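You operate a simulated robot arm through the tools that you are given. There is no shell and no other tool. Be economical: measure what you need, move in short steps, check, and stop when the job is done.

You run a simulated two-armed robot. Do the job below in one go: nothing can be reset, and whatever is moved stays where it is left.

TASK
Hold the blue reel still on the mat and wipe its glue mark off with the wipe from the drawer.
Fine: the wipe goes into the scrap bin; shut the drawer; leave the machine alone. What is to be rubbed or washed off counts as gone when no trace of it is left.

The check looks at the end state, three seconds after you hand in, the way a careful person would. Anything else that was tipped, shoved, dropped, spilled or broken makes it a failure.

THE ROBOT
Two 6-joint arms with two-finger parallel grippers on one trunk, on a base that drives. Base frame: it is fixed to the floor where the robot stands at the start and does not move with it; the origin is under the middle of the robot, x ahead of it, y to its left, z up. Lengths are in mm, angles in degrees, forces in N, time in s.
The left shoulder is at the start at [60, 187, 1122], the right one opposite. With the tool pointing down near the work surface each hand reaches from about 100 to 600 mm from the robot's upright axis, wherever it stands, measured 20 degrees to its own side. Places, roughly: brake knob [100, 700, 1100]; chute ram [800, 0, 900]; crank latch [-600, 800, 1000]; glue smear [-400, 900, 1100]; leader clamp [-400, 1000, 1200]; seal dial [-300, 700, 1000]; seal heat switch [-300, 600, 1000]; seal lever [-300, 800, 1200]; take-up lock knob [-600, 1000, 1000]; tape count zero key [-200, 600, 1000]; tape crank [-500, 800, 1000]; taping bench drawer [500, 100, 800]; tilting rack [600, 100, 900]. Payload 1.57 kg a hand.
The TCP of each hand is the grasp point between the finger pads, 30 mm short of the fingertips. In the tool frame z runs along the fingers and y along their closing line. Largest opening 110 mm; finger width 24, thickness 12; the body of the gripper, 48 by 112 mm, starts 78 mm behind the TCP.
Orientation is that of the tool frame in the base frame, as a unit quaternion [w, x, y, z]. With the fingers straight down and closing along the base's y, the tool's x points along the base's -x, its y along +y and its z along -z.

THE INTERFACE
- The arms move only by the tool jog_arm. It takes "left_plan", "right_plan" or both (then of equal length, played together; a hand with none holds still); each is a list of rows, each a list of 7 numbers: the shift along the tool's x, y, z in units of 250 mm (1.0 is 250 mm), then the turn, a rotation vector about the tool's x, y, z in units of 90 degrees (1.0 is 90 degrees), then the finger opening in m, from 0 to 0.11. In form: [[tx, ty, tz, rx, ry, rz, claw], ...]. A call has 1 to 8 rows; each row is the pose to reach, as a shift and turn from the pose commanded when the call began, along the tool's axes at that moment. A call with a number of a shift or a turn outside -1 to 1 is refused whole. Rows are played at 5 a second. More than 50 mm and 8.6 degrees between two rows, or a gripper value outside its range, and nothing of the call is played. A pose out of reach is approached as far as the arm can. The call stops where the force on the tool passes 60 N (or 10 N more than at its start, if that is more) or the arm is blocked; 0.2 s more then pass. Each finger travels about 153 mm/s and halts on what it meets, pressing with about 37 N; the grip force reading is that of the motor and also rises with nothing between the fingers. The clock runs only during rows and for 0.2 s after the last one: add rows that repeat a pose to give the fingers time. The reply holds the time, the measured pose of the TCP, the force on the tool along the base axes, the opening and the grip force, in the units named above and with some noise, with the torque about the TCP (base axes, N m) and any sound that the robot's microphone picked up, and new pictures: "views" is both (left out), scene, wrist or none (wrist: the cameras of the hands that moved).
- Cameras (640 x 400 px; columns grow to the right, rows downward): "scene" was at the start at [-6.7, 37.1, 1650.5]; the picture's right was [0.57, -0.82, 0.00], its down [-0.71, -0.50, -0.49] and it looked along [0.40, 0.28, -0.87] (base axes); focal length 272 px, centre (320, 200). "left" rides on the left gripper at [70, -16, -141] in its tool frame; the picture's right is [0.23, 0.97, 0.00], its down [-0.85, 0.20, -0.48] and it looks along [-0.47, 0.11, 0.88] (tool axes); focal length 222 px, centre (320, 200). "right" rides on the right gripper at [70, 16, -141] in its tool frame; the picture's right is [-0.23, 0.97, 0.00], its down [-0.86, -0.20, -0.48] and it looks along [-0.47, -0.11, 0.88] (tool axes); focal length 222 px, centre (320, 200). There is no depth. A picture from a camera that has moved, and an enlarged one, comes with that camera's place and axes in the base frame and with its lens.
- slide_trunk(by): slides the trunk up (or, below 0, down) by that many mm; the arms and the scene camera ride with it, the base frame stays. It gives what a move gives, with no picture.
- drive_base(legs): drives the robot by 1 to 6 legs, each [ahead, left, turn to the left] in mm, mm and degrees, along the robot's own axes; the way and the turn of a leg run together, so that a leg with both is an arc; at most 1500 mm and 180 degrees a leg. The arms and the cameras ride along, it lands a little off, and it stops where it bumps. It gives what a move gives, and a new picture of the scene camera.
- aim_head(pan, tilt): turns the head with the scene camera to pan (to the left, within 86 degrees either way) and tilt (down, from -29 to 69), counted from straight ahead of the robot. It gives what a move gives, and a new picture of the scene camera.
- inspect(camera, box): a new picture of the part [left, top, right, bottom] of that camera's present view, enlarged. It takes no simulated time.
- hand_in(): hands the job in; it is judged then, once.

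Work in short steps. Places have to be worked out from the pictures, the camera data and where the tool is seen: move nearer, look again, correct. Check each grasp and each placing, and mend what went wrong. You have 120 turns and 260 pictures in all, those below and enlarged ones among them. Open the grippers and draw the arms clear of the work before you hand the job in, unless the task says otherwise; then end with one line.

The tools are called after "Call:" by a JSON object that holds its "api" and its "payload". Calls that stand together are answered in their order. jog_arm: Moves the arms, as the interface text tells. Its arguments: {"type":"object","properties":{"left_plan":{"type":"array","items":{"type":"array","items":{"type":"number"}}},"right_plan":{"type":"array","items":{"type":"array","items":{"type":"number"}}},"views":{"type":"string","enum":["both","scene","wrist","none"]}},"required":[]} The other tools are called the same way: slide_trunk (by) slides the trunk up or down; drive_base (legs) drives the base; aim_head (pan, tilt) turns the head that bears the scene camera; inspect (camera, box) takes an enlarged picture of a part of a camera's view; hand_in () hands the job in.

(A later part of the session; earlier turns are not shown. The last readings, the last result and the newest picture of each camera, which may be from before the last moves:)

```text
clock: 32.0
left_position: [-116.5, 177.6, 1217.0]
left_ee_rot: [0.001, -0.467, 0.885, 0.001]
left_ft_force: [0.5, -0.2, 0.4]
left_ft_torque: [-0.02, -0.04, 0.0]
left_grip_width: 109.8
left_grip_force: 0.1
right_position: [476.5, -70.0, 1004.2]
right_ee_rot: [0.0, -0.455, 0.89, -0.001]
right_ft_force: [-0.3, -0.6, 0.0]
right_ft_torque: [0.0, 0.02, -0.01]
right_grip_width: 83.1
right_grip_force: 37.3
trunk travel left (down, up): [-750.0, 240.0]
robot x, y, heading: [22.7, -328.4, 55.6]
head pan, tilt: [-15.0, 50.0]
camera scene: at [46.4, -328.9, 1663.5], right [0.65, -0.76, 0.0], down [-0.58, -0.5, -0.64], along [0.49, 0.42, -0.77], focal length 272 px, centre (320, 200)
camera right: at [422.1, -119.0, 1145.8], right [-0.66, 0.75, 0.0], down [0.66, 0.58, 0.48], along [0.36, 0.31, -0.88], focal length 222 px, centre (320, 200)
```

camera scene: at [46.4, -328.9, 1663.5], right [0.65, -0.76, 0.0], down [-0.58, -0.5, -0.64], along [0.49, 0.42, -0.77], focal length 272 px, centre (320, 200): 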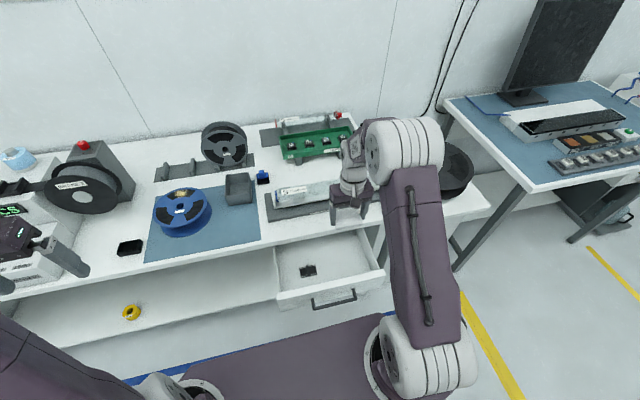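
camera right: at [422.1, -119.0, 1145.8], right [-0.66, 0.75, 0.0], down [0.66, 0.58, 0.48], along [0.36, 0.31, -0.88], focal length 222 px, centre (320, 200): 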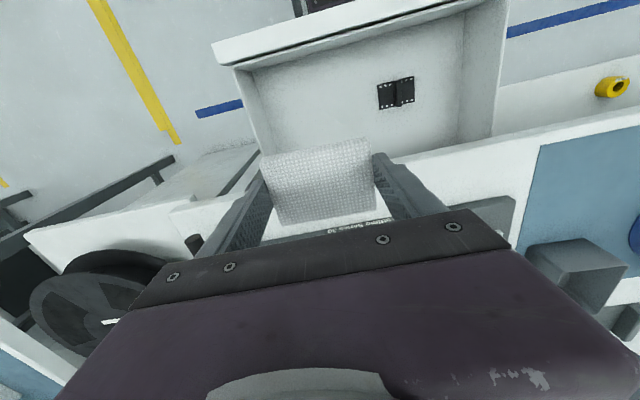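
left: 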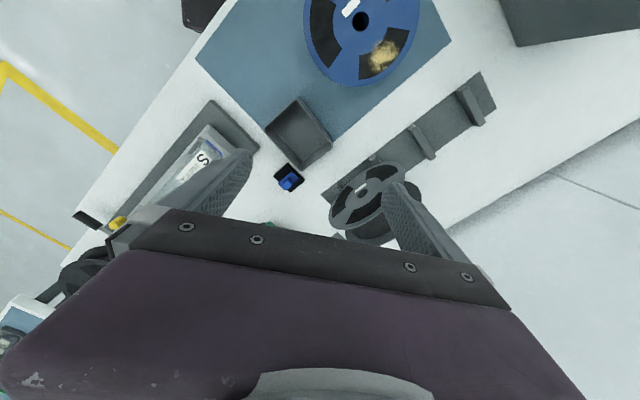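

The wipe is held. Before driving to the reel I bring the left hand inward so it stays clear of the machine.

Call:
{"api": "jog_arm", "payload": {"left_plan": [[0, -0.125, 0, 0, 0, 0, 0.11], [0, -0.25, 0, 0, 0, 0, 0.11], [0, -0.375, 0, 0, 0, 0, 0.11], [0, -0.5, 0, 0, 0, 0, 0.11], [0, -0.625, 0, 0, 0, 0, 0.11], [0, -0.75, 0, 0, 0, 0, 0.08], [0, -0.875, 0, 0, 0, 0, 0.04], [0, -1, 0, 0, 0, 0, 0.0]], "views": "none"}}

Call:
{"api": "drive_base", "payload": {"legs": [[0, 360, 0]]}}

Call:
{"api": "aim_head", "payload": {"pan": 0, "tilt": 50}}

```text
clock: 33.8
left_position: [92.4, 37.6, 1218.7]
left_ee_rot: [0.001, -0.467, 0.884, 0.0]
left_ft_force: [0.7, 0.5, -0.3]
left_ft_torque: [0.01, 0.01, 0.0]
left_grip_width: 0.1
left_grip_force: 21.6
right_position: [477.9, -70.4, 1003.5]
right_ee_rot: [0.0, -0.455, 0.89, 0.0]
right_ft_force: [0.3, 0.1, -0.5]
right_ft_torque: [0.01, 0.01, 0.02]
right_grip_width: 83.3
right_grip_force: 37.1
trunk travel left (down, up): [-750.0, 240.0]
robot x, y, heading: [21.8, -325.0, 55.5]
head pan, tilt: [-15.0, 50.0]
```

```text
clock: 36.2
left_position: [-207.5, 242.2, 1218.5]
left_ee_rot: [0.001, -0.466, 0.885, 0.001]
left_ft_force: [-1.4, 0.2, -0.1]
left_ft_torque: [-0.03, -0.03, -0.01]
left_grip_width: 0.2
left_grip_force: 21.2
right_position: [179.4, 132.1, 1002.7]
right_ee_rot: [-0.001, -0.455, 0.891, -0.001]
right_ft_force: [0.0, -0.9, -0.1]
right_ft_torque: [0.0, -0.02, -0.01]
right_grip_width: 82.6
right_grip_force: 37.2
trunk travel left (down, up): [-750.0, 240.0]
robot x, y, heading: [-276.0, -122.4, 55.7]
head pan, tilt: [-15.0, 50.0]
camera scene: at [-250.5, -124.6, 1663.6], right [0.65, -0.76, 0.0], down [-0.58, -0.5, -0.64], along [0.49, 0.42, -0.77], focal length 272 px, centre (320, 200)
```

scene: 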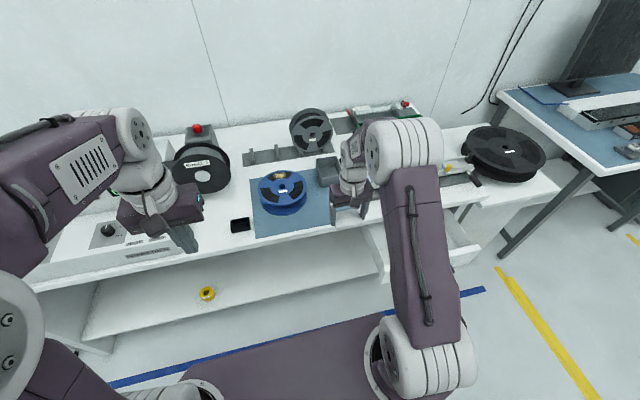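

```text
clock: 36.9
left_position: [-208.6, 241.8, 1217.1]
left_ee_rot: [0.002, -0.465, 0.885, 0.001]
left_ft_force: [0.2, -0.2, -0.7]
left_ft_torque: [0.01, -0.02, -0.01]
left_grip_width: 0.0
left_grip_force: 20.8
right_position: [177.9, 133.1, 1003.4]
right_ee_rot: [0.0, -0.455, 0.891, -0.001]
right_ft_force: [-0.8, -0.1, 0.0]
right_ft_torque: [-0.01, -0.02, 0.0]
right_grip_width: 82.6
right_grip_force: 36.5
trunk travel left (down, up): [-750.0, 240.0]
robot x, y, heading: [-275.2, -122.9, 55.7]
head pan, tilt: [0.0, 50.0]
camera scene: at [-267.2, -110.0, 1663.6], right [0.82, -0.57, 0.0], down [-0.43, -0.63, -0.64], along [0.36, 0.53, -0.77], focal length 272 px, centre (320, 200)
```

scene: 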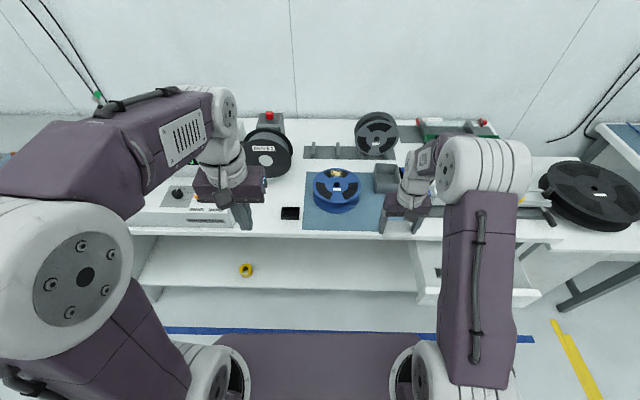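

Now facing the bench squarely. Zoom in on the reel to measure it.

Call:
{"api": "inspect", "payload": {"camera": "scene", "box": [270, 140, 430, 240]}}

Call:
{"api": "inspect", "payload": {"camera": "right", "box": [0, 0, 640, 400]}}

```text
4.00 times, centred on (350, 190) of scene
camera zoom: at [-267.2, -110.0, 1663.6], right [0.82, -0.57, 0.0], down [-0.43, -0.63, -0.64], along [0.36, 0.53, -0.77], focal length 1089 px, centre (200, 240)
```

zoom: 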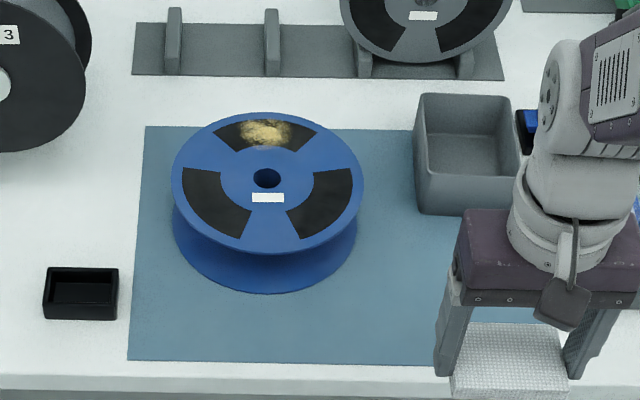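

```text
1.00 times, centred on (320, 200) of right (not enlarged: the box is as wide or as high as the picture)
camera zoom: at [123.9, 85.5, 1145.1], right [-0.66, 0.76, 0.0], down [0.66, 0.58, 0.48], along [0.36, 0.31, -0.88], focal length 222 px, centre (320, 200)
```

zoom: 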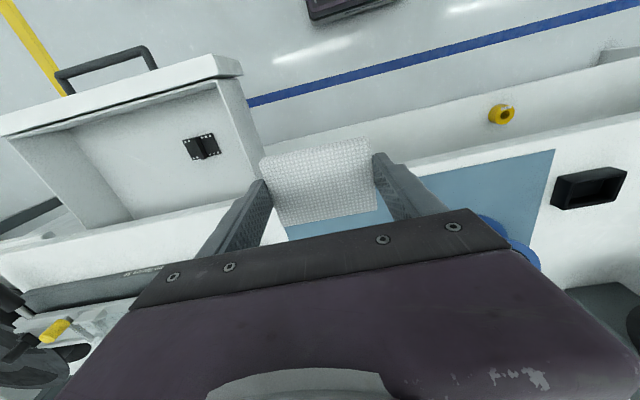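

Reel top centre ≈ (177, 431, 915), radius ≈ 89, glue ≈ (212, 483), about 49×33 mm. I raise the right hand a bit and drive up to the bench.

Call:
{"api": "jog_arm", "payload": {"right_plan": [[0, 0, -0.16, 0, 0, 0, 0.0], [0, 0, -0.32, 0, 0, 0, 0.0]], "views": "none"}}

Call:
{"api": "drive_base", "payload": {"legs": [[250, 0, -1.5]]}}

```text
clock: 37.5
left_position: [-209.4, 240.7, 1217.5]
left_ee_rot: [0.0, -0.465, 0.885, 0.0]
left_ft_force: [0.0, -0.5, 2.0]
left_ft_torque: [-0.04, -0.02, 0.04]
left_grip_width: 0.0
left_grip_force: 21.7
right_position: [177.1, 131.9, 1084.3]
right_ee_rot: [0.0, -0.455, 0.89, 0.0]
right_ft_force: [-0.9, 1.0, 0.0]
right_ft_torque: [-0.06, 0.05, 0.01]
right_grip_width: 83.2
right_grip_force: 37.0
trunk travel left (down, up): [-750.0, 240.0]
robot x, y, heading: [-275.2, -122.7, 56.0]
head pan, tilt: [0.0, 50.0]
```

```text
clock: 39.4
left_position: [-57.3, 443.8, 1219.4]
left_ee_rot: [0.001, -0.455, 0.891, 0.0]
left_ft_force: [-0.7, -0.7, 0.7]
left_ft_torque: [-0.01, -0.02, 0.03]
left_grip_width: 0.0
left_grip_force: 20.7
right_position: [326.0, 326.3, 1084.5]
right_ee_rot: [0.0, -0.444, 0.896, -0.001]
right_ft_force: [0.0, -0.2, -0.8]
right_ft_torque: [0.01, -0.03, -0.02]
right_grip_width: 82.7
right_grip_force: 36.8
trunk travel left (down, up): [-750.0, 240.0]
robot x, y, heading: [-134.1, 79.6, 54.2]
head pan, tilt: [0.0, 50.0]
camera scene: at [-123.9, 92.1, 1663.6], right [0.81, -0.58, 0.0], down [-0.45, -0.62, -0.64], along [0.38, 0.52, -0.77], focal length 272 px, centre (320, 200)
```

scene: 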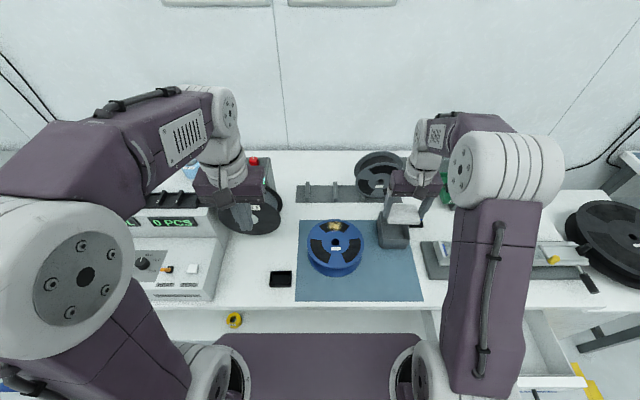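

Robot in position. I bring the left hand over the reel's front spoke, tilted 30° so its body leans back toward me.

Call:
{"api": "jog_arm", "payload": {"left_plan": [[-0.03, -0.1, 0.05, 0, -0.08, 0, 0], [-0.06, -0.2, 0.15, 0, -0.16, 0, 0], [-0.09, -0.3, 0.26, 0, -0.24, 0, 0], [-0.12, -0.4, 0.38, 0, -0.33, 0, 0], [-0.15, -0.5, 0.5, 0, -0.33, 0, 0], [-0.18, -0.6, 0.62, 0, -0.33, 0, 0], [-0.21, -0.7, 0.75, 0, -0.33, 0, 0], [-0.232, -0.79, 0.876, 0, -0.33, 0, 0]]}}

```text
clock: 41.1
left_position: [139.7, 375.1, 998.0]
left_ee_rot: [0.228, -0.44, 0.861, 0.116]
left_ft_force: [-0.3, 0.0, 0.2]
left_ft_torque: [-0.01, 0.01, -0.02]
left_grip_width: 0.0
left_grip_force: 21.1
right_position: [329.0, 327.1, 1083.6]
right_ee_rot: [-0.001, -0.444, 0.896, -0.001]
right_ft_force: [1.7, -0.9, 0.0]
right_ft_torque: [0.02, 0.01, -0.01]
right_grip_width: 83.2
right_grip_force: 37.0
trunk travel left (down, up): [-750.0, 240.0]
robot x, y, heading: [-135.1, 79.3, 54.3]
head pan, tilt: [0.0, 50.0]
camera scene: at [-120.7, 93.7, 1663.6], right [0.81, -0.58, 0.0], down [-0.45, -0.62, -0.64], along [0.37, 0.52, -0.77], focal length 272 px, centre (320, 200)
camera left: at [76.2, 261.0, 1087.2], right [-0.9, 0.41, -0.11], down [0.14, 0.53, 0.84], along [0.4, 0.74, -0.53], focal length 222 px, centre (320, 200)
```

scene: 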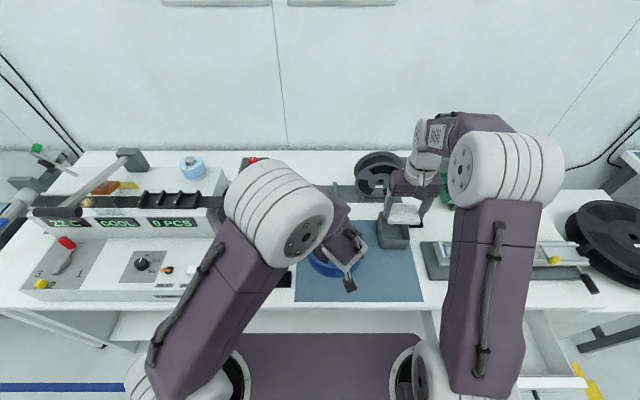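
left: 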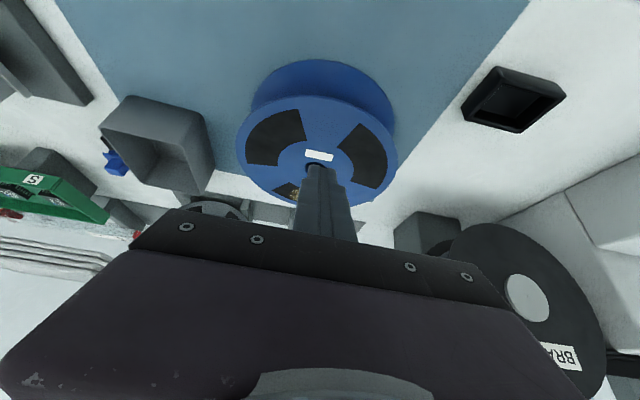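

Tip is above the front spoke. Lowering until light contact.

Call:
{"api": "jog_arm", "payload": {"left_plan": [[0.04, 0, 0.069, 0, 0, 0, 0], [0.08, 0, 0.139, 0, 0, 0, 0], [0.1, 0, 0.173, 0, 0, 0, 0]], "views": "wrist"}}

```text
clock: 42.0
left_position: [139.6, 376.4, 954.2]
left_ee_rot: [0.235, -0.44, 0.859, 0.117]
left_ft_force: [0.6, 1.1, 38.0]
left_ft_torque: [0.18, -0.16, -0.1]
left_grip_width: 0.0
left_grip_force: 21.5
right_position: [324.7, 324.9, 1087.2]
right_ee_rot: [0.0, -0.444, 0.896, 0.001]
right_ft_force: [0.8, -0.6, -0.2]
right_ft_torque: [0.0, 0.01, -0.03]
right_grip_width: 83.0
right_grip_force: 36.8
trunk travel left (down, up): [-750.0, 240.0]
robot x, y, heading: [-132.2, 80.4, 54.3]
head pan, tilt: [0.0, 50.0]
camera left: at [74.8, 260.1, 1041.4], right [-0.9, 0.41, -0.12], down [0.12, 0.52, 0.85], along [0.41, 0.75, -0.52], focal length 222 px, centre (320, 200)
```

left: 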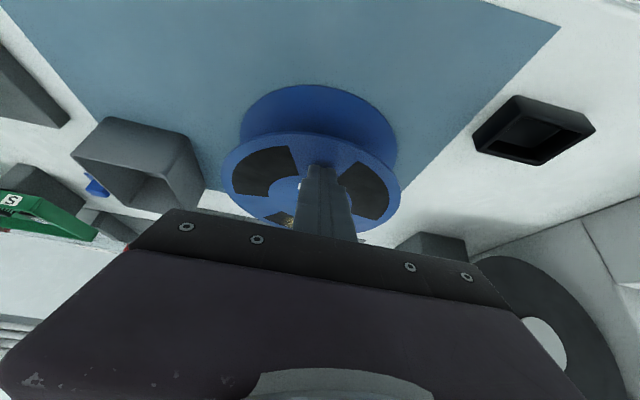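

The left hand presses the reel with ~38 N (top ≈ 921). Now bring the wipe over the glue.

Call:
{"api": "jog_arm", "payload": {"right_plan": [[-0.035, 0.123, 0, 0, 0, 0, 0], [-0.07, 0.246, 0, 0, 0, 0, 0], [-0.106, 0.37, 0, 0, 0, 0, 0], [-0.142, 0.493, 0.06, 0, 0, 0, 0], [-0.178, 0.616, 0.15, 0, 0, 0, 0], [-0.213, 0.74, 0.26, 0, 0, 0, 0], [-0.213, 0.74, 0.38, 0, 0, 0, 0]]}}

```text
clock: 43.5
left_position: [138.8, 375.9, 952.6]
left_ee_rot: [0.235, -0.441, 0.858, 0.119]
left_ft_force: [6.4, 6.0, 53.9]
left_ft_torque: [0.37, -0.38, -0.07]
left_grip_width: 0.0
left_grip_force: 21.4
right_position: [210.5, 479.3, 991.7]
right_ee_rot: [0.001, -0.443, 0.896, 0.002]
right_ft_force: [-0.3, 0.8, -0.7]
right_ft_torque: [0.02, -0.01, 0.0]
right_grip_width: 82.8
right_grip_force: 36.7
trunk travel left (down, up): [-750.0, 240.0]
robot x, y, heading: [-132.6, 79.8, 54.4]
head pan, tilt: [0.0, 50.0]
camera scene: at [-125.7, 89.4, 1663.8], right [0.81, -0.58, 0.0], down [-0.45, -0.62, -0.65], along [0.38, 0.52, -0.76], focal length 272 px, centre (320, 200)
camera right: at [154.4, 431.6, 1131.5], right [-0.64, 0.77, 0.0], down [0.68, 0.56, 0.48], along [0.37, 0.31, -0.88], focal length 222 px, centre (320, 200)
```

scene: 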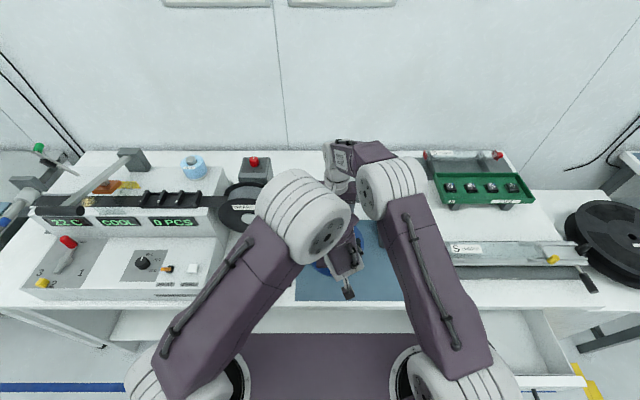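
right: 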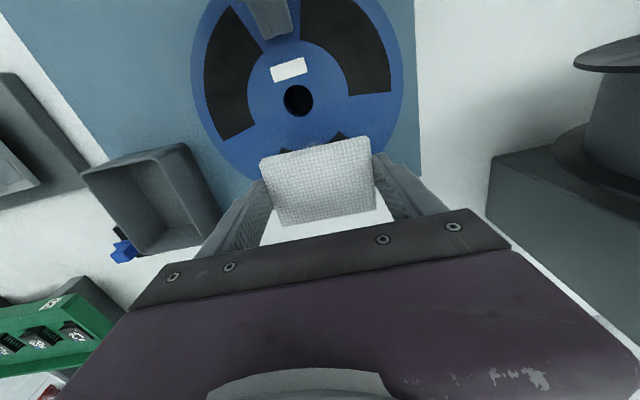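

The pad is over the glue patch; I ease the left press slightly and lower the wipe to just above contact.

Call:
{"api": "jog_arm", "payload": {"left_plan": [[-0.003, 0, -0.005, 0, 0, 0, 0], [-0.003, 0, -0.005, 0, 0, 0, 0], [-0.003, 0, -0.005, 0, 0, 0, 0]], "right_plan": [[-0.01, 0, 0.06, 0, 0, 0, 0], [-0.01, 0, 0.11, 0, 0, 0, 0], [-0.01, 0, 0.132, 0, 0, 0, 0]], "views": "none"}}

```text
clock: 44.4
left_position: [139.7, 376.3, 953.7]
left_ee_rot: [0.234, -0.44, 0.859, 0.119]
left_ft_force: [9.5, 2.4, 44.4]
left_ft_torque: [0.28, -0.44, 0.04]
left_grip_width: 0.0
left_grip_force: 21.3
right_position: [212.4, 480.9, 956.7]
right_ee_rot: [0.0, -0.443, 0.896, 0.001]
right_ft_force: [-0.7, -0.6, -0.3]
right_ft_torque: [0.04, -0.01, -0.02]
right_grip_width: 83.2
right_grip_force: 37.4
trunk travel left (down, up): [-750.0, 240.0]
robot x, y, heading: [-131.2, 80.4, 54.0]
head pan, tilt: [0.0, 50.0]
```

Not yet in contact at TCP 957; lower in 2 mm steps.

Call:
{"api": "jog_arm", "payload": {"right_plan": [[0, 0, 0.008, 0, 0, 0, 0], [0, 0, 0.016, 0, 0, 0, 0], [0, 0, 0.016, 0, 0, 0, 0]], "views": "none"}}

```text
clock: 45.1
left_position: [139.6, 375.7, 954.4]
left_ee_rot: [0.234, -0.44, 0.859, 0.119]
left_ft_force: [12.4, 9.3, 36.1]
left_ft_torque: [0.42, -0.55, -0.02]
left_grip_width: 0.0
left_grip_force: 21.1
right_position: [213.3, 481.3, 952.7]
right_ee_rot: [0.002, -0.444, 0.896, 0.001]
right_ft_force: [-0.9, -3.9, 17.8]
right_ft_torque: [-0.26, 0.14, 0.0]
right_grip_width: 83.2
right_grip_force: 37.2
trunk travel left (down, up): [-750.0, 240.0]
robot x, y, heading: [-134.9, 82.6, 54.2]
head pan, tilt: [0.0, 50.0]
```

Contact at ~18 N. Rubbing back and forth over the patch.

Call:
{"api": "jog_arm", "payload": {"right_plan": [[0, 0.04, 0, 0, 0, 0, 0], [0, 0.08, 0, 0, 0, 0, 0], [0, 0.04, 0, 0, 0, 0, 0], [0, 0.0, 0, 0, 0, 0, 0], [0, -0.04, 0, 0, 0, 0, 0], [0, -0.08, 0, 0, 0, 0, 0], [0, -0.04, 0, 0, 0, 0, 0], [0, 0, 0, 0, 0, 0, 0]], "views": "wrist"}}

Call:
{"api": "jog_arm", "payload": {"right_plan": [[0.04, 0.04, 0, 0, 0, 0, 0], [0.06, 0, 0, 0, 0, 0, 0], [0.04, -0.05, 0, 0, 0, 0, 0], [0, -0.06, 0, 0, 0, 0, 0], [-0.04, -0.04, 0, 0, 0, 0, 0], [-0.06, 0, 0, 0, 0, 0, 0], [-0.03, 0.05, 0, 0, 0, 0, 0], [0, 0, 0, 0, 0, 0, 0]], "views": "wrist"}}

```text
clock: 47.0
left_position: [137.7, 374.8, 953.8]
left_ee_rot: [0.233, -0.441, 0.858, 0.12]
left_ft_force: [0.9, 9.3, 44.5]
left_ft_torque: [0.44, -0.16, 0.57]
left_grip_width: 0.0
left_grip_force: 21.7
right_position: [213.7, 478.2, 954.9]
right_ee_rot: [0.001, -0.444, 0.896, -0.001]
right_ft_force: [10.3, -6.0, 15.5]
right_ft_torque: [-0.06, -0.25, -0.06]
right_grip_width: 83.1
right_grip_force: 36.8
trunk travel left (down, up): [-750.0, 240.0]
robot x, y, heading: [-132.4, 79.4, 54.1]
head pan, tilt: [0.0, 50.0]
camera right: at [157.4, 432.3, 1095.1], right [-0.64, 0.77, 0.0], down [0.68, 0.56, 0.48], along [0.37, 0.31, -0.88], focal length 222 px, centre (320, 200)
```

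right: 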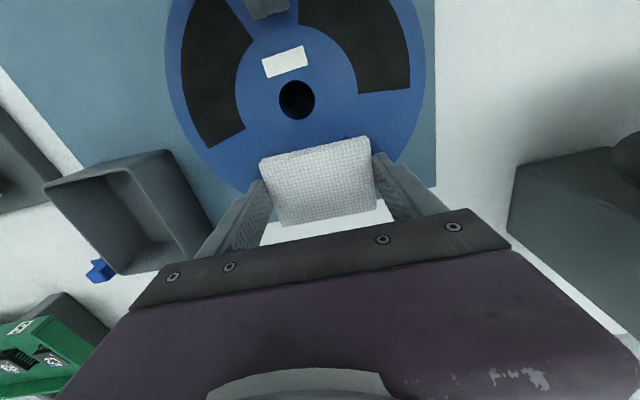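

```text
clock: 48.8
left_position: [137.0, 374.2, 953.1]
left_ee_rot: [0.234, -0.439, 0.86, 0.118]
left_ft_force: [4.2, -1.3, 45.6]
left_ft_torque: [0.12, -0.24, 0.07]
left_grip_width: 0.0
left_grip_force: 21.3
right_position: [211.5, 481.0, 953.7]
right_ee_rot: [0.001, -0.444, 0.896, 0.002]
right_ft_force: [-3.0, 4.5, 6.5]
right_ft_torque: [0.0, 0.1, -0.04]
right_grip_width: 83.1
right_grip_force: 37.0
trunk travel left (down, up): [-750.0, 240.0]
robot x, y, heading: [-130.2, 85.1, 54.1]
head pan, tilt: [0.0, 50.0]
camera right: at [155.5, 433.7, 1095.0], right [-0.64, 0.77, 0.0], down [0.68, 0.56, 0.48], along [0.37, 0.31, -0.88], focal length 222 px, centre (320, 200)
```

right: 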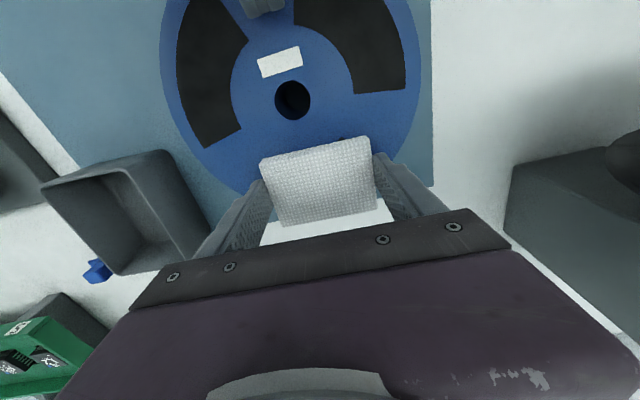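

Lift and shift the wipe aside to inspect the patch.

Call:
{"api": "jog_arm", "payload": {"right_plan": [[0, 0, -0.12, 0, 0, 0, 0], [0, 0, -0.24, 0, 0, 0, 0], [0.05, -0.12, -0.3, 0, 0, 0, 0], [0.1, -0.24, -0.3, 0, 0, 0, 0], [0.15, -0.36, -0.3, 0, 0, 0, 0], [0.2, -0.48, -0.3, 0, 0, 0, 0]], "views": "wrist"}}

Call:
{"api": "inspect", "payload": {"camera": "left", "box": [200, 80, 440, 230]}}

```text
clock: 50.1
left_position: [138.3, 373.1, 953.6]
left_ee_rot: [0.232, -0.44, 0.859, 0.119]
left_ft_force: [1.1, -0.2, 47.8]
left_ft_torque: [0.19, -0.17, -0.11]
left_grip_width: 0.1
left_grip_force: 21.8
right_position: [276.9, 366.6, 1029.1]
right_ee_rot: [0.002, -0.444, 0.896, 0.001]
right_ft_force: [-0.4, 1.4, -0.5]
right_ft_torque: [0.0, 0.02, 0.0]
right_grip_width: 83.2
right_grip_force: 36.7
trunk travel left (down, up): [-750.0, 240.0]
robot x, y, heading: [-128.2, 76.9, 54.1]
head pan, tilt: [0.0, 50.0]
camera right: at [221.2, 320.1, 1170.4], right [-0.64, 0.77, 0.0], down [0.68, 0.56, 0.48], along [0.37, 0.31, -0.88], focal length 222 px, centre (320, 200)
```

right: 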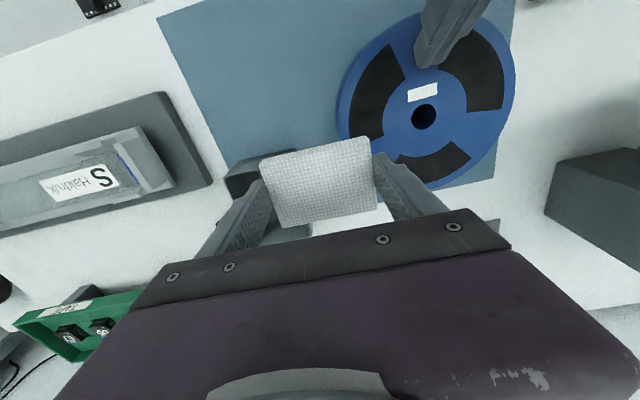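

```text
2.67 times, centred on (320, 155) of left
camera zoom: at [72.7, 258.6, 1041.7], right [-0.9, 0.41, -0.11], down [0.13, 0.52, 0.84], along [0.41, 0.75, -0.52], focal length 592 px, centre (320, 320)
```

zoom: 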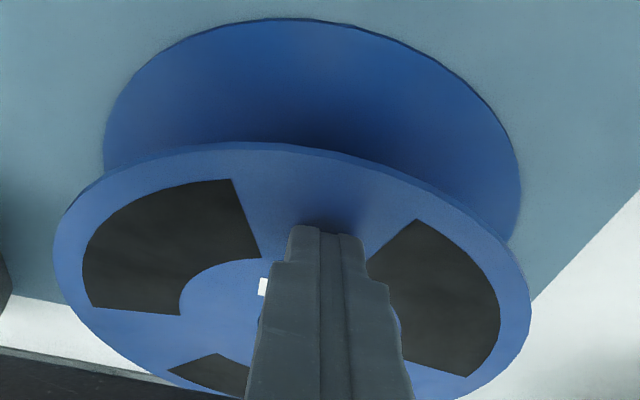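

Looks clean; zoom in on the window to check for remaining traces.

Call:
{"api": "inspect", "payload": {"camera": "right", "box": [372, 110, 500, 200]}}

```text
4.44 times, centred on (436, 155) of right
camera zoom: at [221.2, 320.1, 1170.4], right [-0.64, 0.77, 0.0], down [0.68, 0.56, 0.48], along [0.37, 0.31, -0.88], focal length 987 px, centre (-196, 400)
```

zoom: 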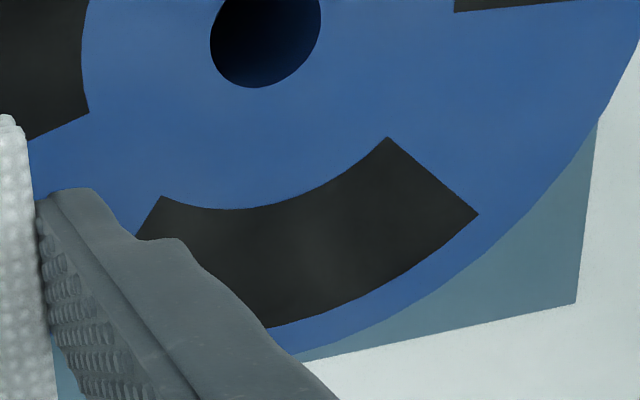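

The visible part is clean; move aside a bit more to see the whole window.

Call:
{"api": "jog_arm", "payload": {"right_plan": [[0, -0.15, 0, 0, 0, 0, 0], [0, -0.3, -0.1, 0, 0, 0, 0]], "views": "none"}}

Call:
{"api": "inspect", "payload": {"camera": "right", "box": [400, 60, 592, 180]}}

```text
clock: 50.8
left_position: [137.4, 374.8, 953.1]
left_ee_rot: [0.233, -0.44, 0.859, 0.12]
left_ft_force: [1.1, -0.5, 48.3]
left_ft_torque: [0.14, -0.17, 0.0]
left_grip_width: 0.0
left_grip_force: 20.9
right_position: [337.3, 320.1, 1053.4]
right_ee_rot: [0.0, -0.445, 0.896, 0.0]
right_ft_force: [0.0, 0.2, -0.1]
right_ft_torque: [0.01, -0.01, -0.01]
right_grip_width: 83.3
right_grip_force: 36.8
trunk travel left (down, up): [-750.0, 240.0]
robot x, y, heading: [-131.1, 79.7, 54.5]
head pan, tilt: [0.0, 50.0]
```

```text
3.33 times, centred on (496, 120) of right
camera zoom: at [281.5, 274.1, 1194.7], right [-0.64, 0.77, 0.0], down [0.68, 0.56, 0.48], along [0.37, 0.31, -0.88], focal length 740 px, centre (-267, 467)
```

zoom: 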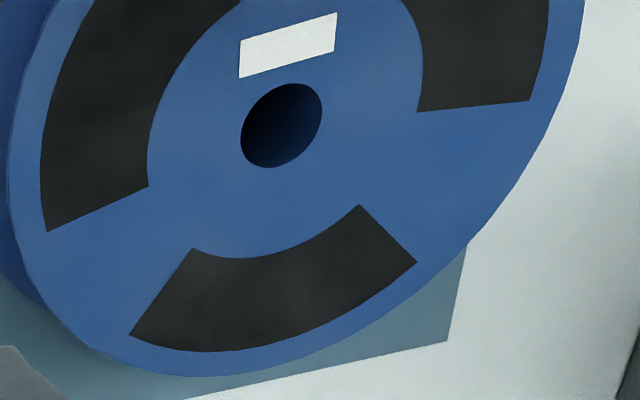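

Call:
{"api": "inspect", "payload": {"camera": "right", "box": [436, 116, 532, 176]}}

```text
6.67 times, centred on (484, 146) of right
camera zoom: at [281.5, 274.1, 1194.7], right [-0.64, 0.77, 0.0], down [0.68, 0.56, 0.48], along [0.37, 0.31, -0.88], focal length 1481 px, centre (-773, 560)
```

zoom: 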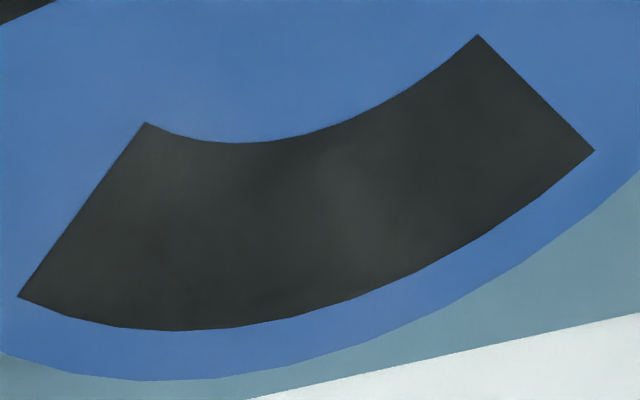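

A very faint haze seems to remain near (204–211, 480–505). I'll go back for a second, longer rub centred a little farther back.

Call:
{"api": "jog_arm", "payload": {"right_plan": [[-0.04, 0.14, 0, 0, 0, 0, 0], [-0.08, 0.28, 0, 0, 0, 0, 0], [-0.12, 0.42, 0.02, 0, 0, 0, 0], [-0.16, 0.56, 0.08, 0, 0, 0, 0], [-0.2, 0.7, 0.18, 0, 0, 0, 0], [-0.233, 0.82, 0.28, 0, 0, 0, 0], [-0.233, 0.82, 0.375, 0, 0, 0, 0], [-0.233, 0.82, 0.402, 0, 0, 0, 0]], "views": "none"}}

```text
clock: 52.5
left_position: [136.9, 373.9, 953.5]
left_ee_rot: [0.233, -0.439, 0.859, 0.12]
left_ft_force: [2.3, 1.2, 43.0]
left_ft_torque: [0.22, -0.2, -0.15]
left_grip_width: 0.0
left_grip_force: 20.6
right_position: [207.5, 492.9, 954.1]
right_ee_rot: [0.001, -0.444, 0.896, 0.001]
right_ft_force: [-1.3, -1.4, 6.7]
right_ft_torque: [-0.1, 0.05, -0.01]
right_grip_width: 83.4
right_grip_force: 37.1
trunk travel left (down, up): [-750.0, 240.0]
robot x, y, heading: [-129.2, 81.5, 54.2]
head pan, tilt: [0.0, 50.0]
```

Light contact (7 N); press ~1 mm more and rub in strokes along both directions.

Call:
{"api": "jog_arm", "payload": {"right_plan": [[0, 0.04, 0.004, 0, 0, 0, 0], [0, 0.09, 0.005, 0, 0, 0, 0], [0, 0.03, 0.005, 0, 0, 0, 0], [0, -0.04, 0.005, 0, 0, 0, 0], [0, -0.09, 0.005, 0, 0, 0, 0], [0.03, -0.03, 0.005, 0, 0, 0, 0], [0.04, 0.04, 0.005, 0, 0, 0, 0], [0.04, 0.09, 0.005, 0, 0, 0, 0]], "views": "none"}}

Call:
{"api": "jog_arm", "payload": {"right_plan": [[0, -0.06, 0, 0, 0, 0, 0], [0, -0.12, 0, 0, 0, 0, 0], [0, -0.18, 0, 0, 0, 0, 0], [-0.05, -0.15, 0, 0, 0, 0, 0], [-0.1, -0.1, 0, 0, 0, 0, 0], [-0.05, -0.07, 0, 0, 0, 0, 0], [0.0, -0.04, 0, 0, 0, 0, 0], [-0.06, -0.05, 0, 0, 0, 0, 0]], "views": "none"}}

Call:
{"api": "jog_arm", "payload": {"right_plan": [[0.02, -0.06, 0, 0, 0, 0, 0], [0.04, -0.02, 0, 0, 0, 0, 0], [0.02, 0.06, 0, 0, 0, 0, 0], [-0.02, 0.06, 0, 0, 0, 0, 0], [-0.03, 0, 0, 0, 0, 0, 0], [-0.02, -0.06, 0, 0, 0, 0, 0], [0.02, -0.06, 0, 0, 0, 0, 0], [0, 0, 0, 0, 0, 0, 0]], "views": "wrist"}}

```text
clock: 54.4
left_position: [136.5, 372.6, 954.3]
left_ee_rot: [0.233, -0.441, 0.858, 0.121]
left_ft_force: [-6.9, 10.2, 41.1]
left_ft_torque: [0.48, 0.07, 0.5]
left_grip_width: 0.1
left_grip_force: 21.1
right_position: [184.7, 495.9, 954.0]
right_ee_rot: [0.001, -0.444, 0.896, 0.0]
right_ft_force: [12.6, -13.1, 23.5]
right_ft_torque: [-0.35, -0.51, -0.11]
right_grip_width: 83.0
right_grip_force: 36.8
trunk travel left (down, up): [-750.0, 240.0]
robot x, y, heading: [-133.5, 78.5, 54.1]
head pan, tilt: [0.0, 50.0]
```

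```text
clock: 56.1
left_position: [134.5, 372.5, 954.4]
left_ee_rot: [0.232, -0.44, 0.859, 0.118]
left_ft_force: [-12.5, -8.6, 48.9]
left_ft_torque: [-0.07, 0.26, 0.06]
left_grip_width: 0.0
left_grip_force: 21.3
right_position: [201.1, 502.7, 953.8]
right_ee_rot: [0.003, -0.445, 0.896, 0.0]
right_ft_force: [0.2, 0.1, 0.6]
right_ft_torque: [-0.05, 0.03, 0.03]
right_grip_width: 82.9
right_grip_force: 36.9
trunk travel left (down, up): [-750.0, 240.0]
robot x, y, heading: [-129.2, 79.0, 54.3]
head pan, tilt: [0.0, 50.0]
```

```text
clock: 58.0
left_position: [135.0, 372.7, 953.6]
left_ee_rot: [0.233, -0.44, 0.86, 0.118]
left_ft_force: [-11.3, -8.5, 47.1]
left_ft_torque: [-0.12, 0.28, 0.05]
left_grip_width: 0.0
left_grip_force: 21.5
right_position: [201.6, 501.6, 954.2]
right_ee_rot: [0.004, -0.443, 0.897, 0.001]
right_ft_force: [-0.5, 0.5, 0.2]
right_ft_torque: [0.01, -0.01, -0.02]
right_grip_width: 83.3
right_grip_force: 37.1
trunk travel left (down, up): [-750.0, 240.0]
robot x, y, heading: [-135.2, 81.1, 54.6]
head pan, tilt: [0.0, 50.0]
camera right: at [145.9, 454.8, 1094.7], right [-0.64, 0.77, 0.0], down [0.67, 0.56, 0.48], along [0.37, 0.31, -0.88], focal length 222 px, centre (320, 200)
```

right: 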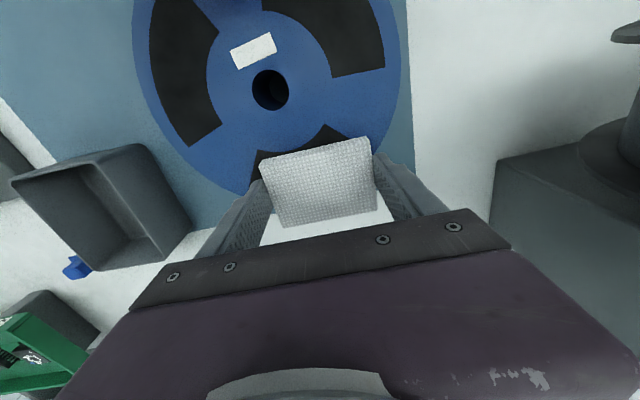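

The last strokes had lost contact. I repeat them pressed ~1.5 mm deeper and slightly recentred.

Call:
{"api": "jog_arm", "payload": {"right_plan": [[0.03, -0.03, 0.006, 0, 0, 0, 0], [0.04, -0.08, 0.008, 0, 0, 0, 0], [0.04, -0.03, 0.008, 0, 0, 0, 0], [0.04, 0.03, 0.008, 0, 0, 0, 0], [0.06, 0.02, 0.008, 0, 0, 0, 0], [0.07, -0.03, 0.008, 0, 0, 0, 0], [0.05, -0.08, 0.008, 0, 0, 0, 0], [0.03, -0.03, 0.008, 0, 0, 0, 0]], "views": "none"}}

Call:
{"api": "jog_arm", "payload": {"right_plan": [[0, 0.04, 0, 0, 0, 0, 0], [-0.03, 0.04, 0, 0, 0, 0, 0], [-0.03, -0.02, 0, 0, 0, 0, 0], [-0.03, -0.06, 0, 0, 0, 0, 0], [0.0, -0.03, 0, 0, 0, 0, 0], [0.03, 0.0, 0, 0, 0, 0, 0], [0.0, 0.03, 0, 0, 0, 0, 0], [0, 0, 0, 0, 0, 0, 0]], "views": "none"}}

Call:
{"api": "jog_arm", "payload": {"right_plan": [[0, 0, -0.12, 0, 0, 0, 0], [0, 0, -0.24, 0, 0, 0, 0], [0.07, -0.15, -0.32, 0, 0, 0, 0], [0.14, -0.3, -0.36, 0, 0, 0, 0], [0.21, -0.45, -0.4, 0, 0, 0, 0], [0.25, -0.6, -0.4, 0, 0, 0, 0], [0.25, -0.75, -0.4, 0, 0, 0, 0]], "views": "wrist"}}

```text
clock: 59.8
left_position: [134.7, 369.5, 953.4]
left_ee_rot: [0.232, -0.439, 0.859, 0.12]
left_ft_force: [-4.8, 7.5, 27.2]
left_ft_torque: [0.36, 0.02, 0.34]
left_grip_width: 0.0
left_grip_force: 21.7
right_position: [205.0, 485.1, 951.6]
right_ee_rot: [0.001, -0.444, 0.896, -0.002]
right_ft_force: [-0.1, -25.3, 29.3]
right_ft_torque: [-0.28, 0.48, 0.52]
right_grip_width: 83.0
right_grip_force: 37.2
trunk travel left (down, up): [-750.0, 240.0]
robot x, y, heading: [-131.6, 76.1, 54.3]
head pan, tilt: [0.0, 50.0]
```

```text
clock: 61.5
left_position: [136.4, 371.6, 953.7]
left_ee_rot: [0.234, -0.438, 0.86, 0.117]
left_ft_force: [5.8, 0.1, 29.0]
left_ft_torque: [0.11, -0.24, -0.25]
left_grip_width: 0.0
left_grip_force: 20.8
right_position: [201.1, 491.3, 952.3]
right_ee_rot: [0.002, -0.444, 0.896, 0.001]
right_ft_force: [-13.3, -6.7, 24.3]
right_ft_torque: [-0.95, -0.42, -0.56]
right_grip_width: 82.8
right_grip_force: 36.8
trunk travel left (down, up): [-750.0, 240.0]
robot x, y, heading: [-131.1, 78.3, 54.2]
head pan, tilt: [0.0, 50.0]
```

```text
clock: 63.1
left_position: [134.7, 372.8, 953.0]
left_ee_rot: [0.232, -0.439, 0.86, 0.119]
left_ft_force: [-7.6, -13.5, 46.2]
left_ft_torque: [-0.23, 0.14, -0.05]
left_grip_width: 0.0
left_grip_force: 21.1
right_position: [316.6, 325.9, 1051.7]
right_ee_rot: [0.003, -0.445, 0.896, 0.0]
right_ft_force: [0.1, 0.3, -0.1]
right_ft_torque: [0.01, 0.01, -0.01]
right_grip_width: 83.2
right_grip_force: 36.8
trunk travel left (down, up): [-750.0, 240.0]
robot x, y, heading: [-131.2, 77.0, 54.2]
head pan, tilt: [0.0, 50.0]
camera right: at [260.4, 278.6, 1193.4], right [-0.64, 0.77, 0.0], down [0.67, 0.56, 0.48], along [0.37, 0.31, -0.88], focal length 222 px, centre (320, 200)
```

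right: 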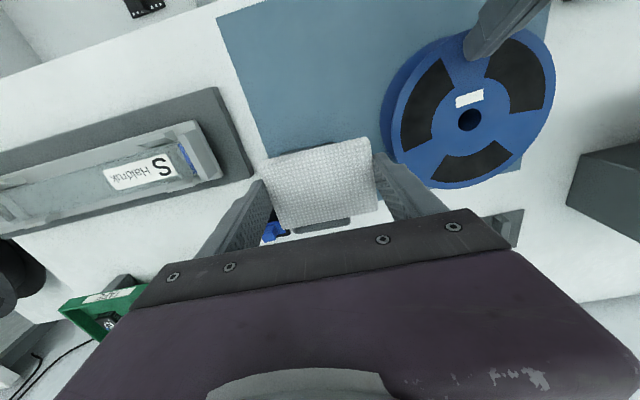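

Call:
{"api": "inspect", "payload": {"camera": "right", "box": [424, 130, 520, 190]}}

Call:
{"api": "inspect", "payload": {"camera": "right", "box": [374, 20, 566, 140]}}

```text
6.67 times, centred on (472, 160) of right
camera zoom: at [260.4, 278.6, 1193.4], right [-0.64, 0.77, 0.0], down [0.67, 0.56, 0.48], along [0.37, 0.31, -0.88], focal length 1481 px, centre (-693, 467)
```

zoom: 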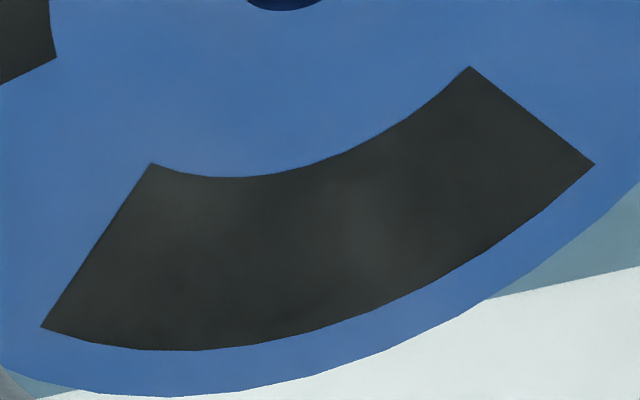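

```text
3.33 times, centred on (470, 80) of right
camera zoom: at [260.4, 278.6, 1193.4], right [-0.64, 0.77, 0.0], down [0.67, 0.56, 0.48], along [0.37, 0.31, -0.88], focal length 740 px, centre (-180, 600)
```

zoom: 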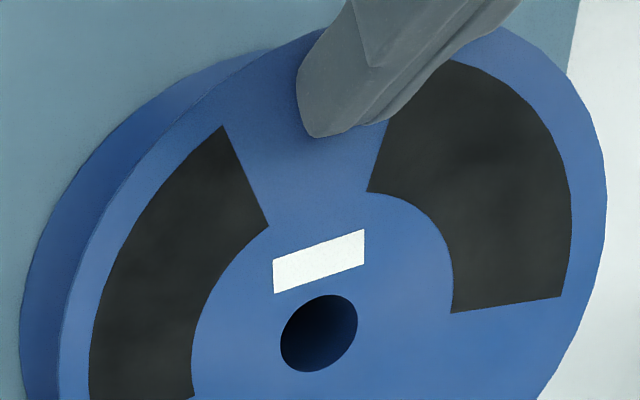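

The patch is clean now (mottling equals the other windows). I lift the left hand off the reel and look for the scrap bin.

Call:
{"api": "jog_arm", "payload": {"left_plan": [[-0.08, 0, -0.139, 0, 0, 0, 0], [-0.16, 0.05, -0.277, 0, 0, 0, 0], [-0.24, 0.15, -0.416, 0, 0, 0, 0], [-0.24, 0.3, -0.55, 0, 0, 0, 0], [-0.24, 0.45, -0.65, 0, 0, 0, 0], [-0.24, 0.6, -0.75, 0, 0, 0, 0]], "views": "scene"}}

Call:
{"api": "inspect", "payload": {"camera": "scene", "box": [270, 190, 430, 310]}}

```text
refused: row 4 steps farther than a row can; nothing moved
```

```text
3.33 times, centred on (350, 250) of scene
camera zoom: at [-128.2, 85.0, 1663.8], right [0.81, -0.58, 0.0], down [-0.45, -0.62, -0.65], along [0.38, 0.53, -0.76], focal length 908 px, centre (220, 33)
```

zoom: 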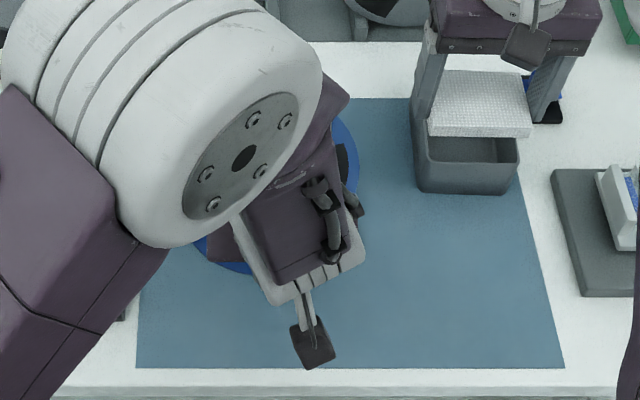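

Call:
{"api": "jog_arm", "payload": {"left_plan": [[-0.08, 0, -0.139, 0, 0, 0, 0], [-0.16, 0.04, -0.277, 0, 0, 0, 0], [-0.24, 0.1, -0.416, 0, 0, 0, 0], [-0.24, 0.22, -0.55, 0, 0, 0, 0], [-0.24, 0.37, -0.65, 0, 0, 0, 0], [-0.24, 0.52, -0.75, 0, 0, 0, 0], [-0.24, 0.67, -0.8, 0, 0, 0, 0]], "views": "scene"}}

Call:
{"api": "inspect", "payload": {"camera": "scene", "box": [270, 190, 430, 310]}}

```text
clock: 64.8
left_position: [-26.9, 437.1, 1154.6]
left_ee_rot: [0.229, -0.441, 0.86, 0.117]
left_ft_force: [0.0, 0.3, -0.3]
left_ft_torque: [0.01, -0.01, -0.04]
left_grip_width: 0.1
left_grip_force: 20.9
right_position: [317.7, 331.0, 1049.6]
right_ee_rot: [0.001, -0.443, 0.896, 0.0]
right_ft_force: [0.0, -0.5, 0.1]
right_ft_torque: [0.02, -0.05, 0.01]
right_grip_width: 83.0
right_grip_force: 37.0
trunk travel left (down, up): [-750.0, 240.0]
robot x, y, heading: [-130.9, 79.9, 54.1]
head pan, tilt: [0.0, 50.0]
camera scene: at [-124.5, 93.2, 1663.6], right [0.81, -0.58, 0.0], down [-0.45, -0.62, -0.64], along [0.38, 0.52, -0.77], focal length 272 px, centre (320, 200)
```

scene: 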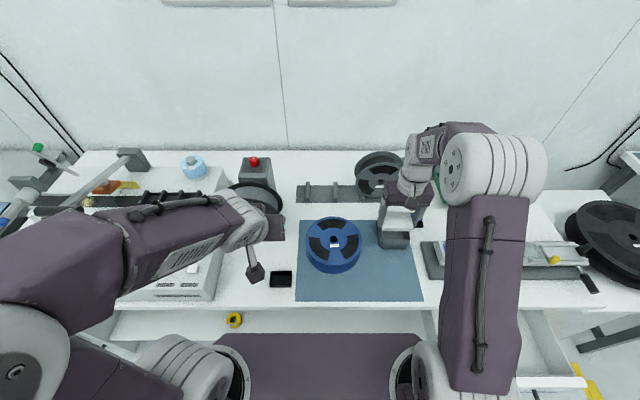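

```text
3.33 times, centred on (350, 250) of scene
camera zoom: at [-124.5, 93.2, 1663.6], right [0.81, -0.58, 0.0], down [-0.45, -0.62, -0.64], along [0.38, 0.52, -0.77], focal length 908 px, centre (220, 33)
```

zoom: 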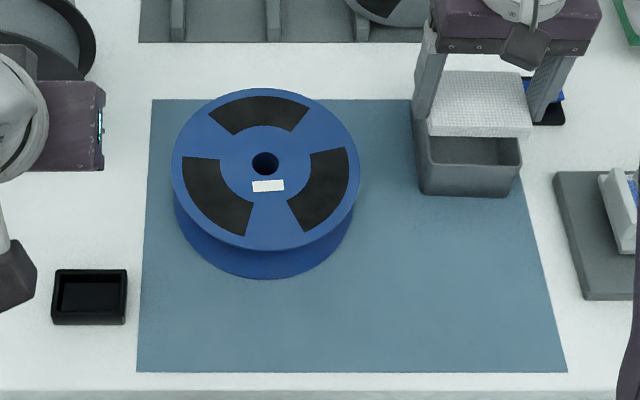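

The reel is on the mat, clean, shifted about 1 cm at most. Now I look around for a dedicated scrap bin before choosing the grey box.

Call:
{"api": "aim_head", "payload": {"pan": 80, "tilt": 45}}

Call:
{"api": "aim_head", "payload": {"pan": -80, "tilt": 45}}

Call:
{"api": "aim_head", "payload": {"pan": -35, "tilt": 50}}

```text
clock: 66.3
left_position: [-25.5, 437.4, 1153.7]
left_ee_rot: [0.229, -0.44, 0.86, 0.118]
left_ft_force: [0.1, 0.1, 0.0]
left_ft_torque: [0.03, 0.0, 0.01]
left_grip_width: 0.1
left_grip_force: 21.3
right_position: [318.8, 331.2, 1049.5]
right_ee_rot: [0.0, -0.444, 0.896, -0.001]
right_ft_force: [0.2, -0.6, 0.1]
right_ft_torque: [-0.02, -0.01, 0.02]
right_grip_width: 83.0
right_grip_force: 37.3
trunk travel left (down, up): [-750.0, 240.0]
robot x, y, heading: [-133.3, 78.5, 53.9]
head pan, tilt: [80.0, 45.0]
camera scene: at [-224.4, 89.3, 1670.5], right [0.72, 0.7, 0.0], down [0.49, -0.51, -0.71], along [-0.49, 0.51, -0.71], focal length 272 px, centre (320, 200)
```

scene: 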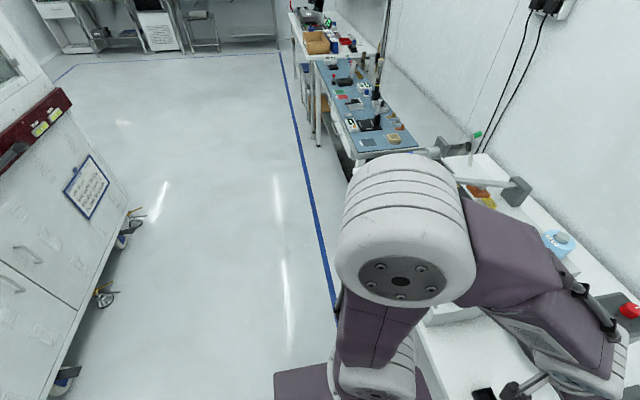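

```text
clock: 68.7
left_position: [-24.5, 436.7, 1154.6]
left_ee_rot: [0.228, -0.44, 0.86, 0.117]
left_ft_force: [0.3, 0.7, 0.1]
left_ft_torque: [0.01, -0.01, 0.02]
left_grip_width: 0.0
left_grip_force: 21.1
right_position: [319.9, 331.0, 1048.8]
right_ee_rot: [0.0, -0.444, 0.896, 0.0]
right_ft_force: [0.0, -1.1, 0.1]
right_ft_torque: [-0.01, -0.02, 0.02]
right_grip_width: 83.2
right_grip_force: 37.2
trunk travel left (down, up): [-750.0, 240.0]
robot x, y, heading: [-129.0, 78.8, 54.0]
head pan, tilt: [-80.0, 45.0]
camera scene: at [-94.6, -4.4, 1670.5], right [-0.43, -0.9, 0.0], down [-0.64, 0.31, -0.71], along [0.64, -0.31, -0.71], focal length 272 px, centre (320, 200)
```

scene: 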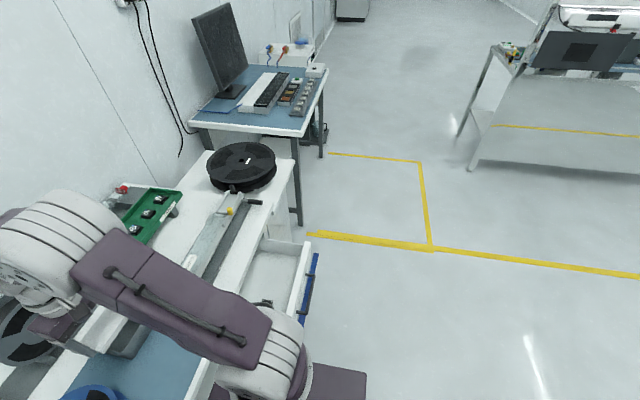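

```text
clock: 69.9
left_position: [-25.5, 437.3, 1154.0]
left_ee_rot: [0.229, -0.44, 0.861, 0.116]
left_ft_force: [0.8, -0.9, -1.1]
left_ft_torque: [-0.01, 0.0, 0.04]
left_grip_width: 0.1
left_grip_force: 21.5
right_position: [319.7, 330.8, 1049.2]
right_ee_rot: [0.0, -0.444, 0.896, 0.0]
right_ft_force: [0.0, -0.4, -0.2]
right_ft_torque: [0.0, -0.01, -0.03]
right_grip_width: 83.0
right_grip_force: 36.6
trunk travel left (down, up): [-750.0, 240.0]
robot x, y, heading: [-131.1, 82.5, 54.1]
head pan, tilt: [-35.0, 50.0]
camera scene: at [-95.1, 56.2, 1663.6], right [0.33, -0.94, 0.0], down [-0.72, -0.25, -0.64], along [0.61, 0.21, -0.77], focal length 272 px, centre (320, 200)
```

scene: 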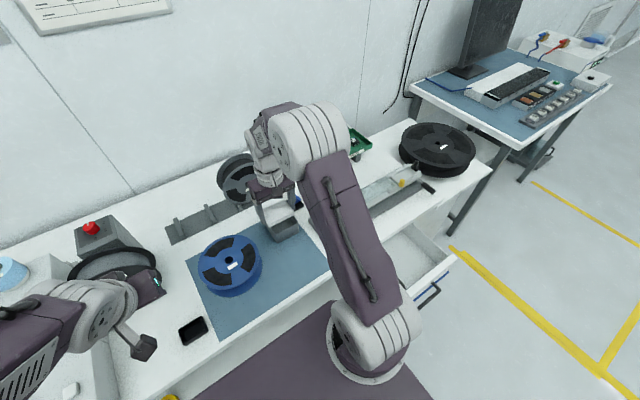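

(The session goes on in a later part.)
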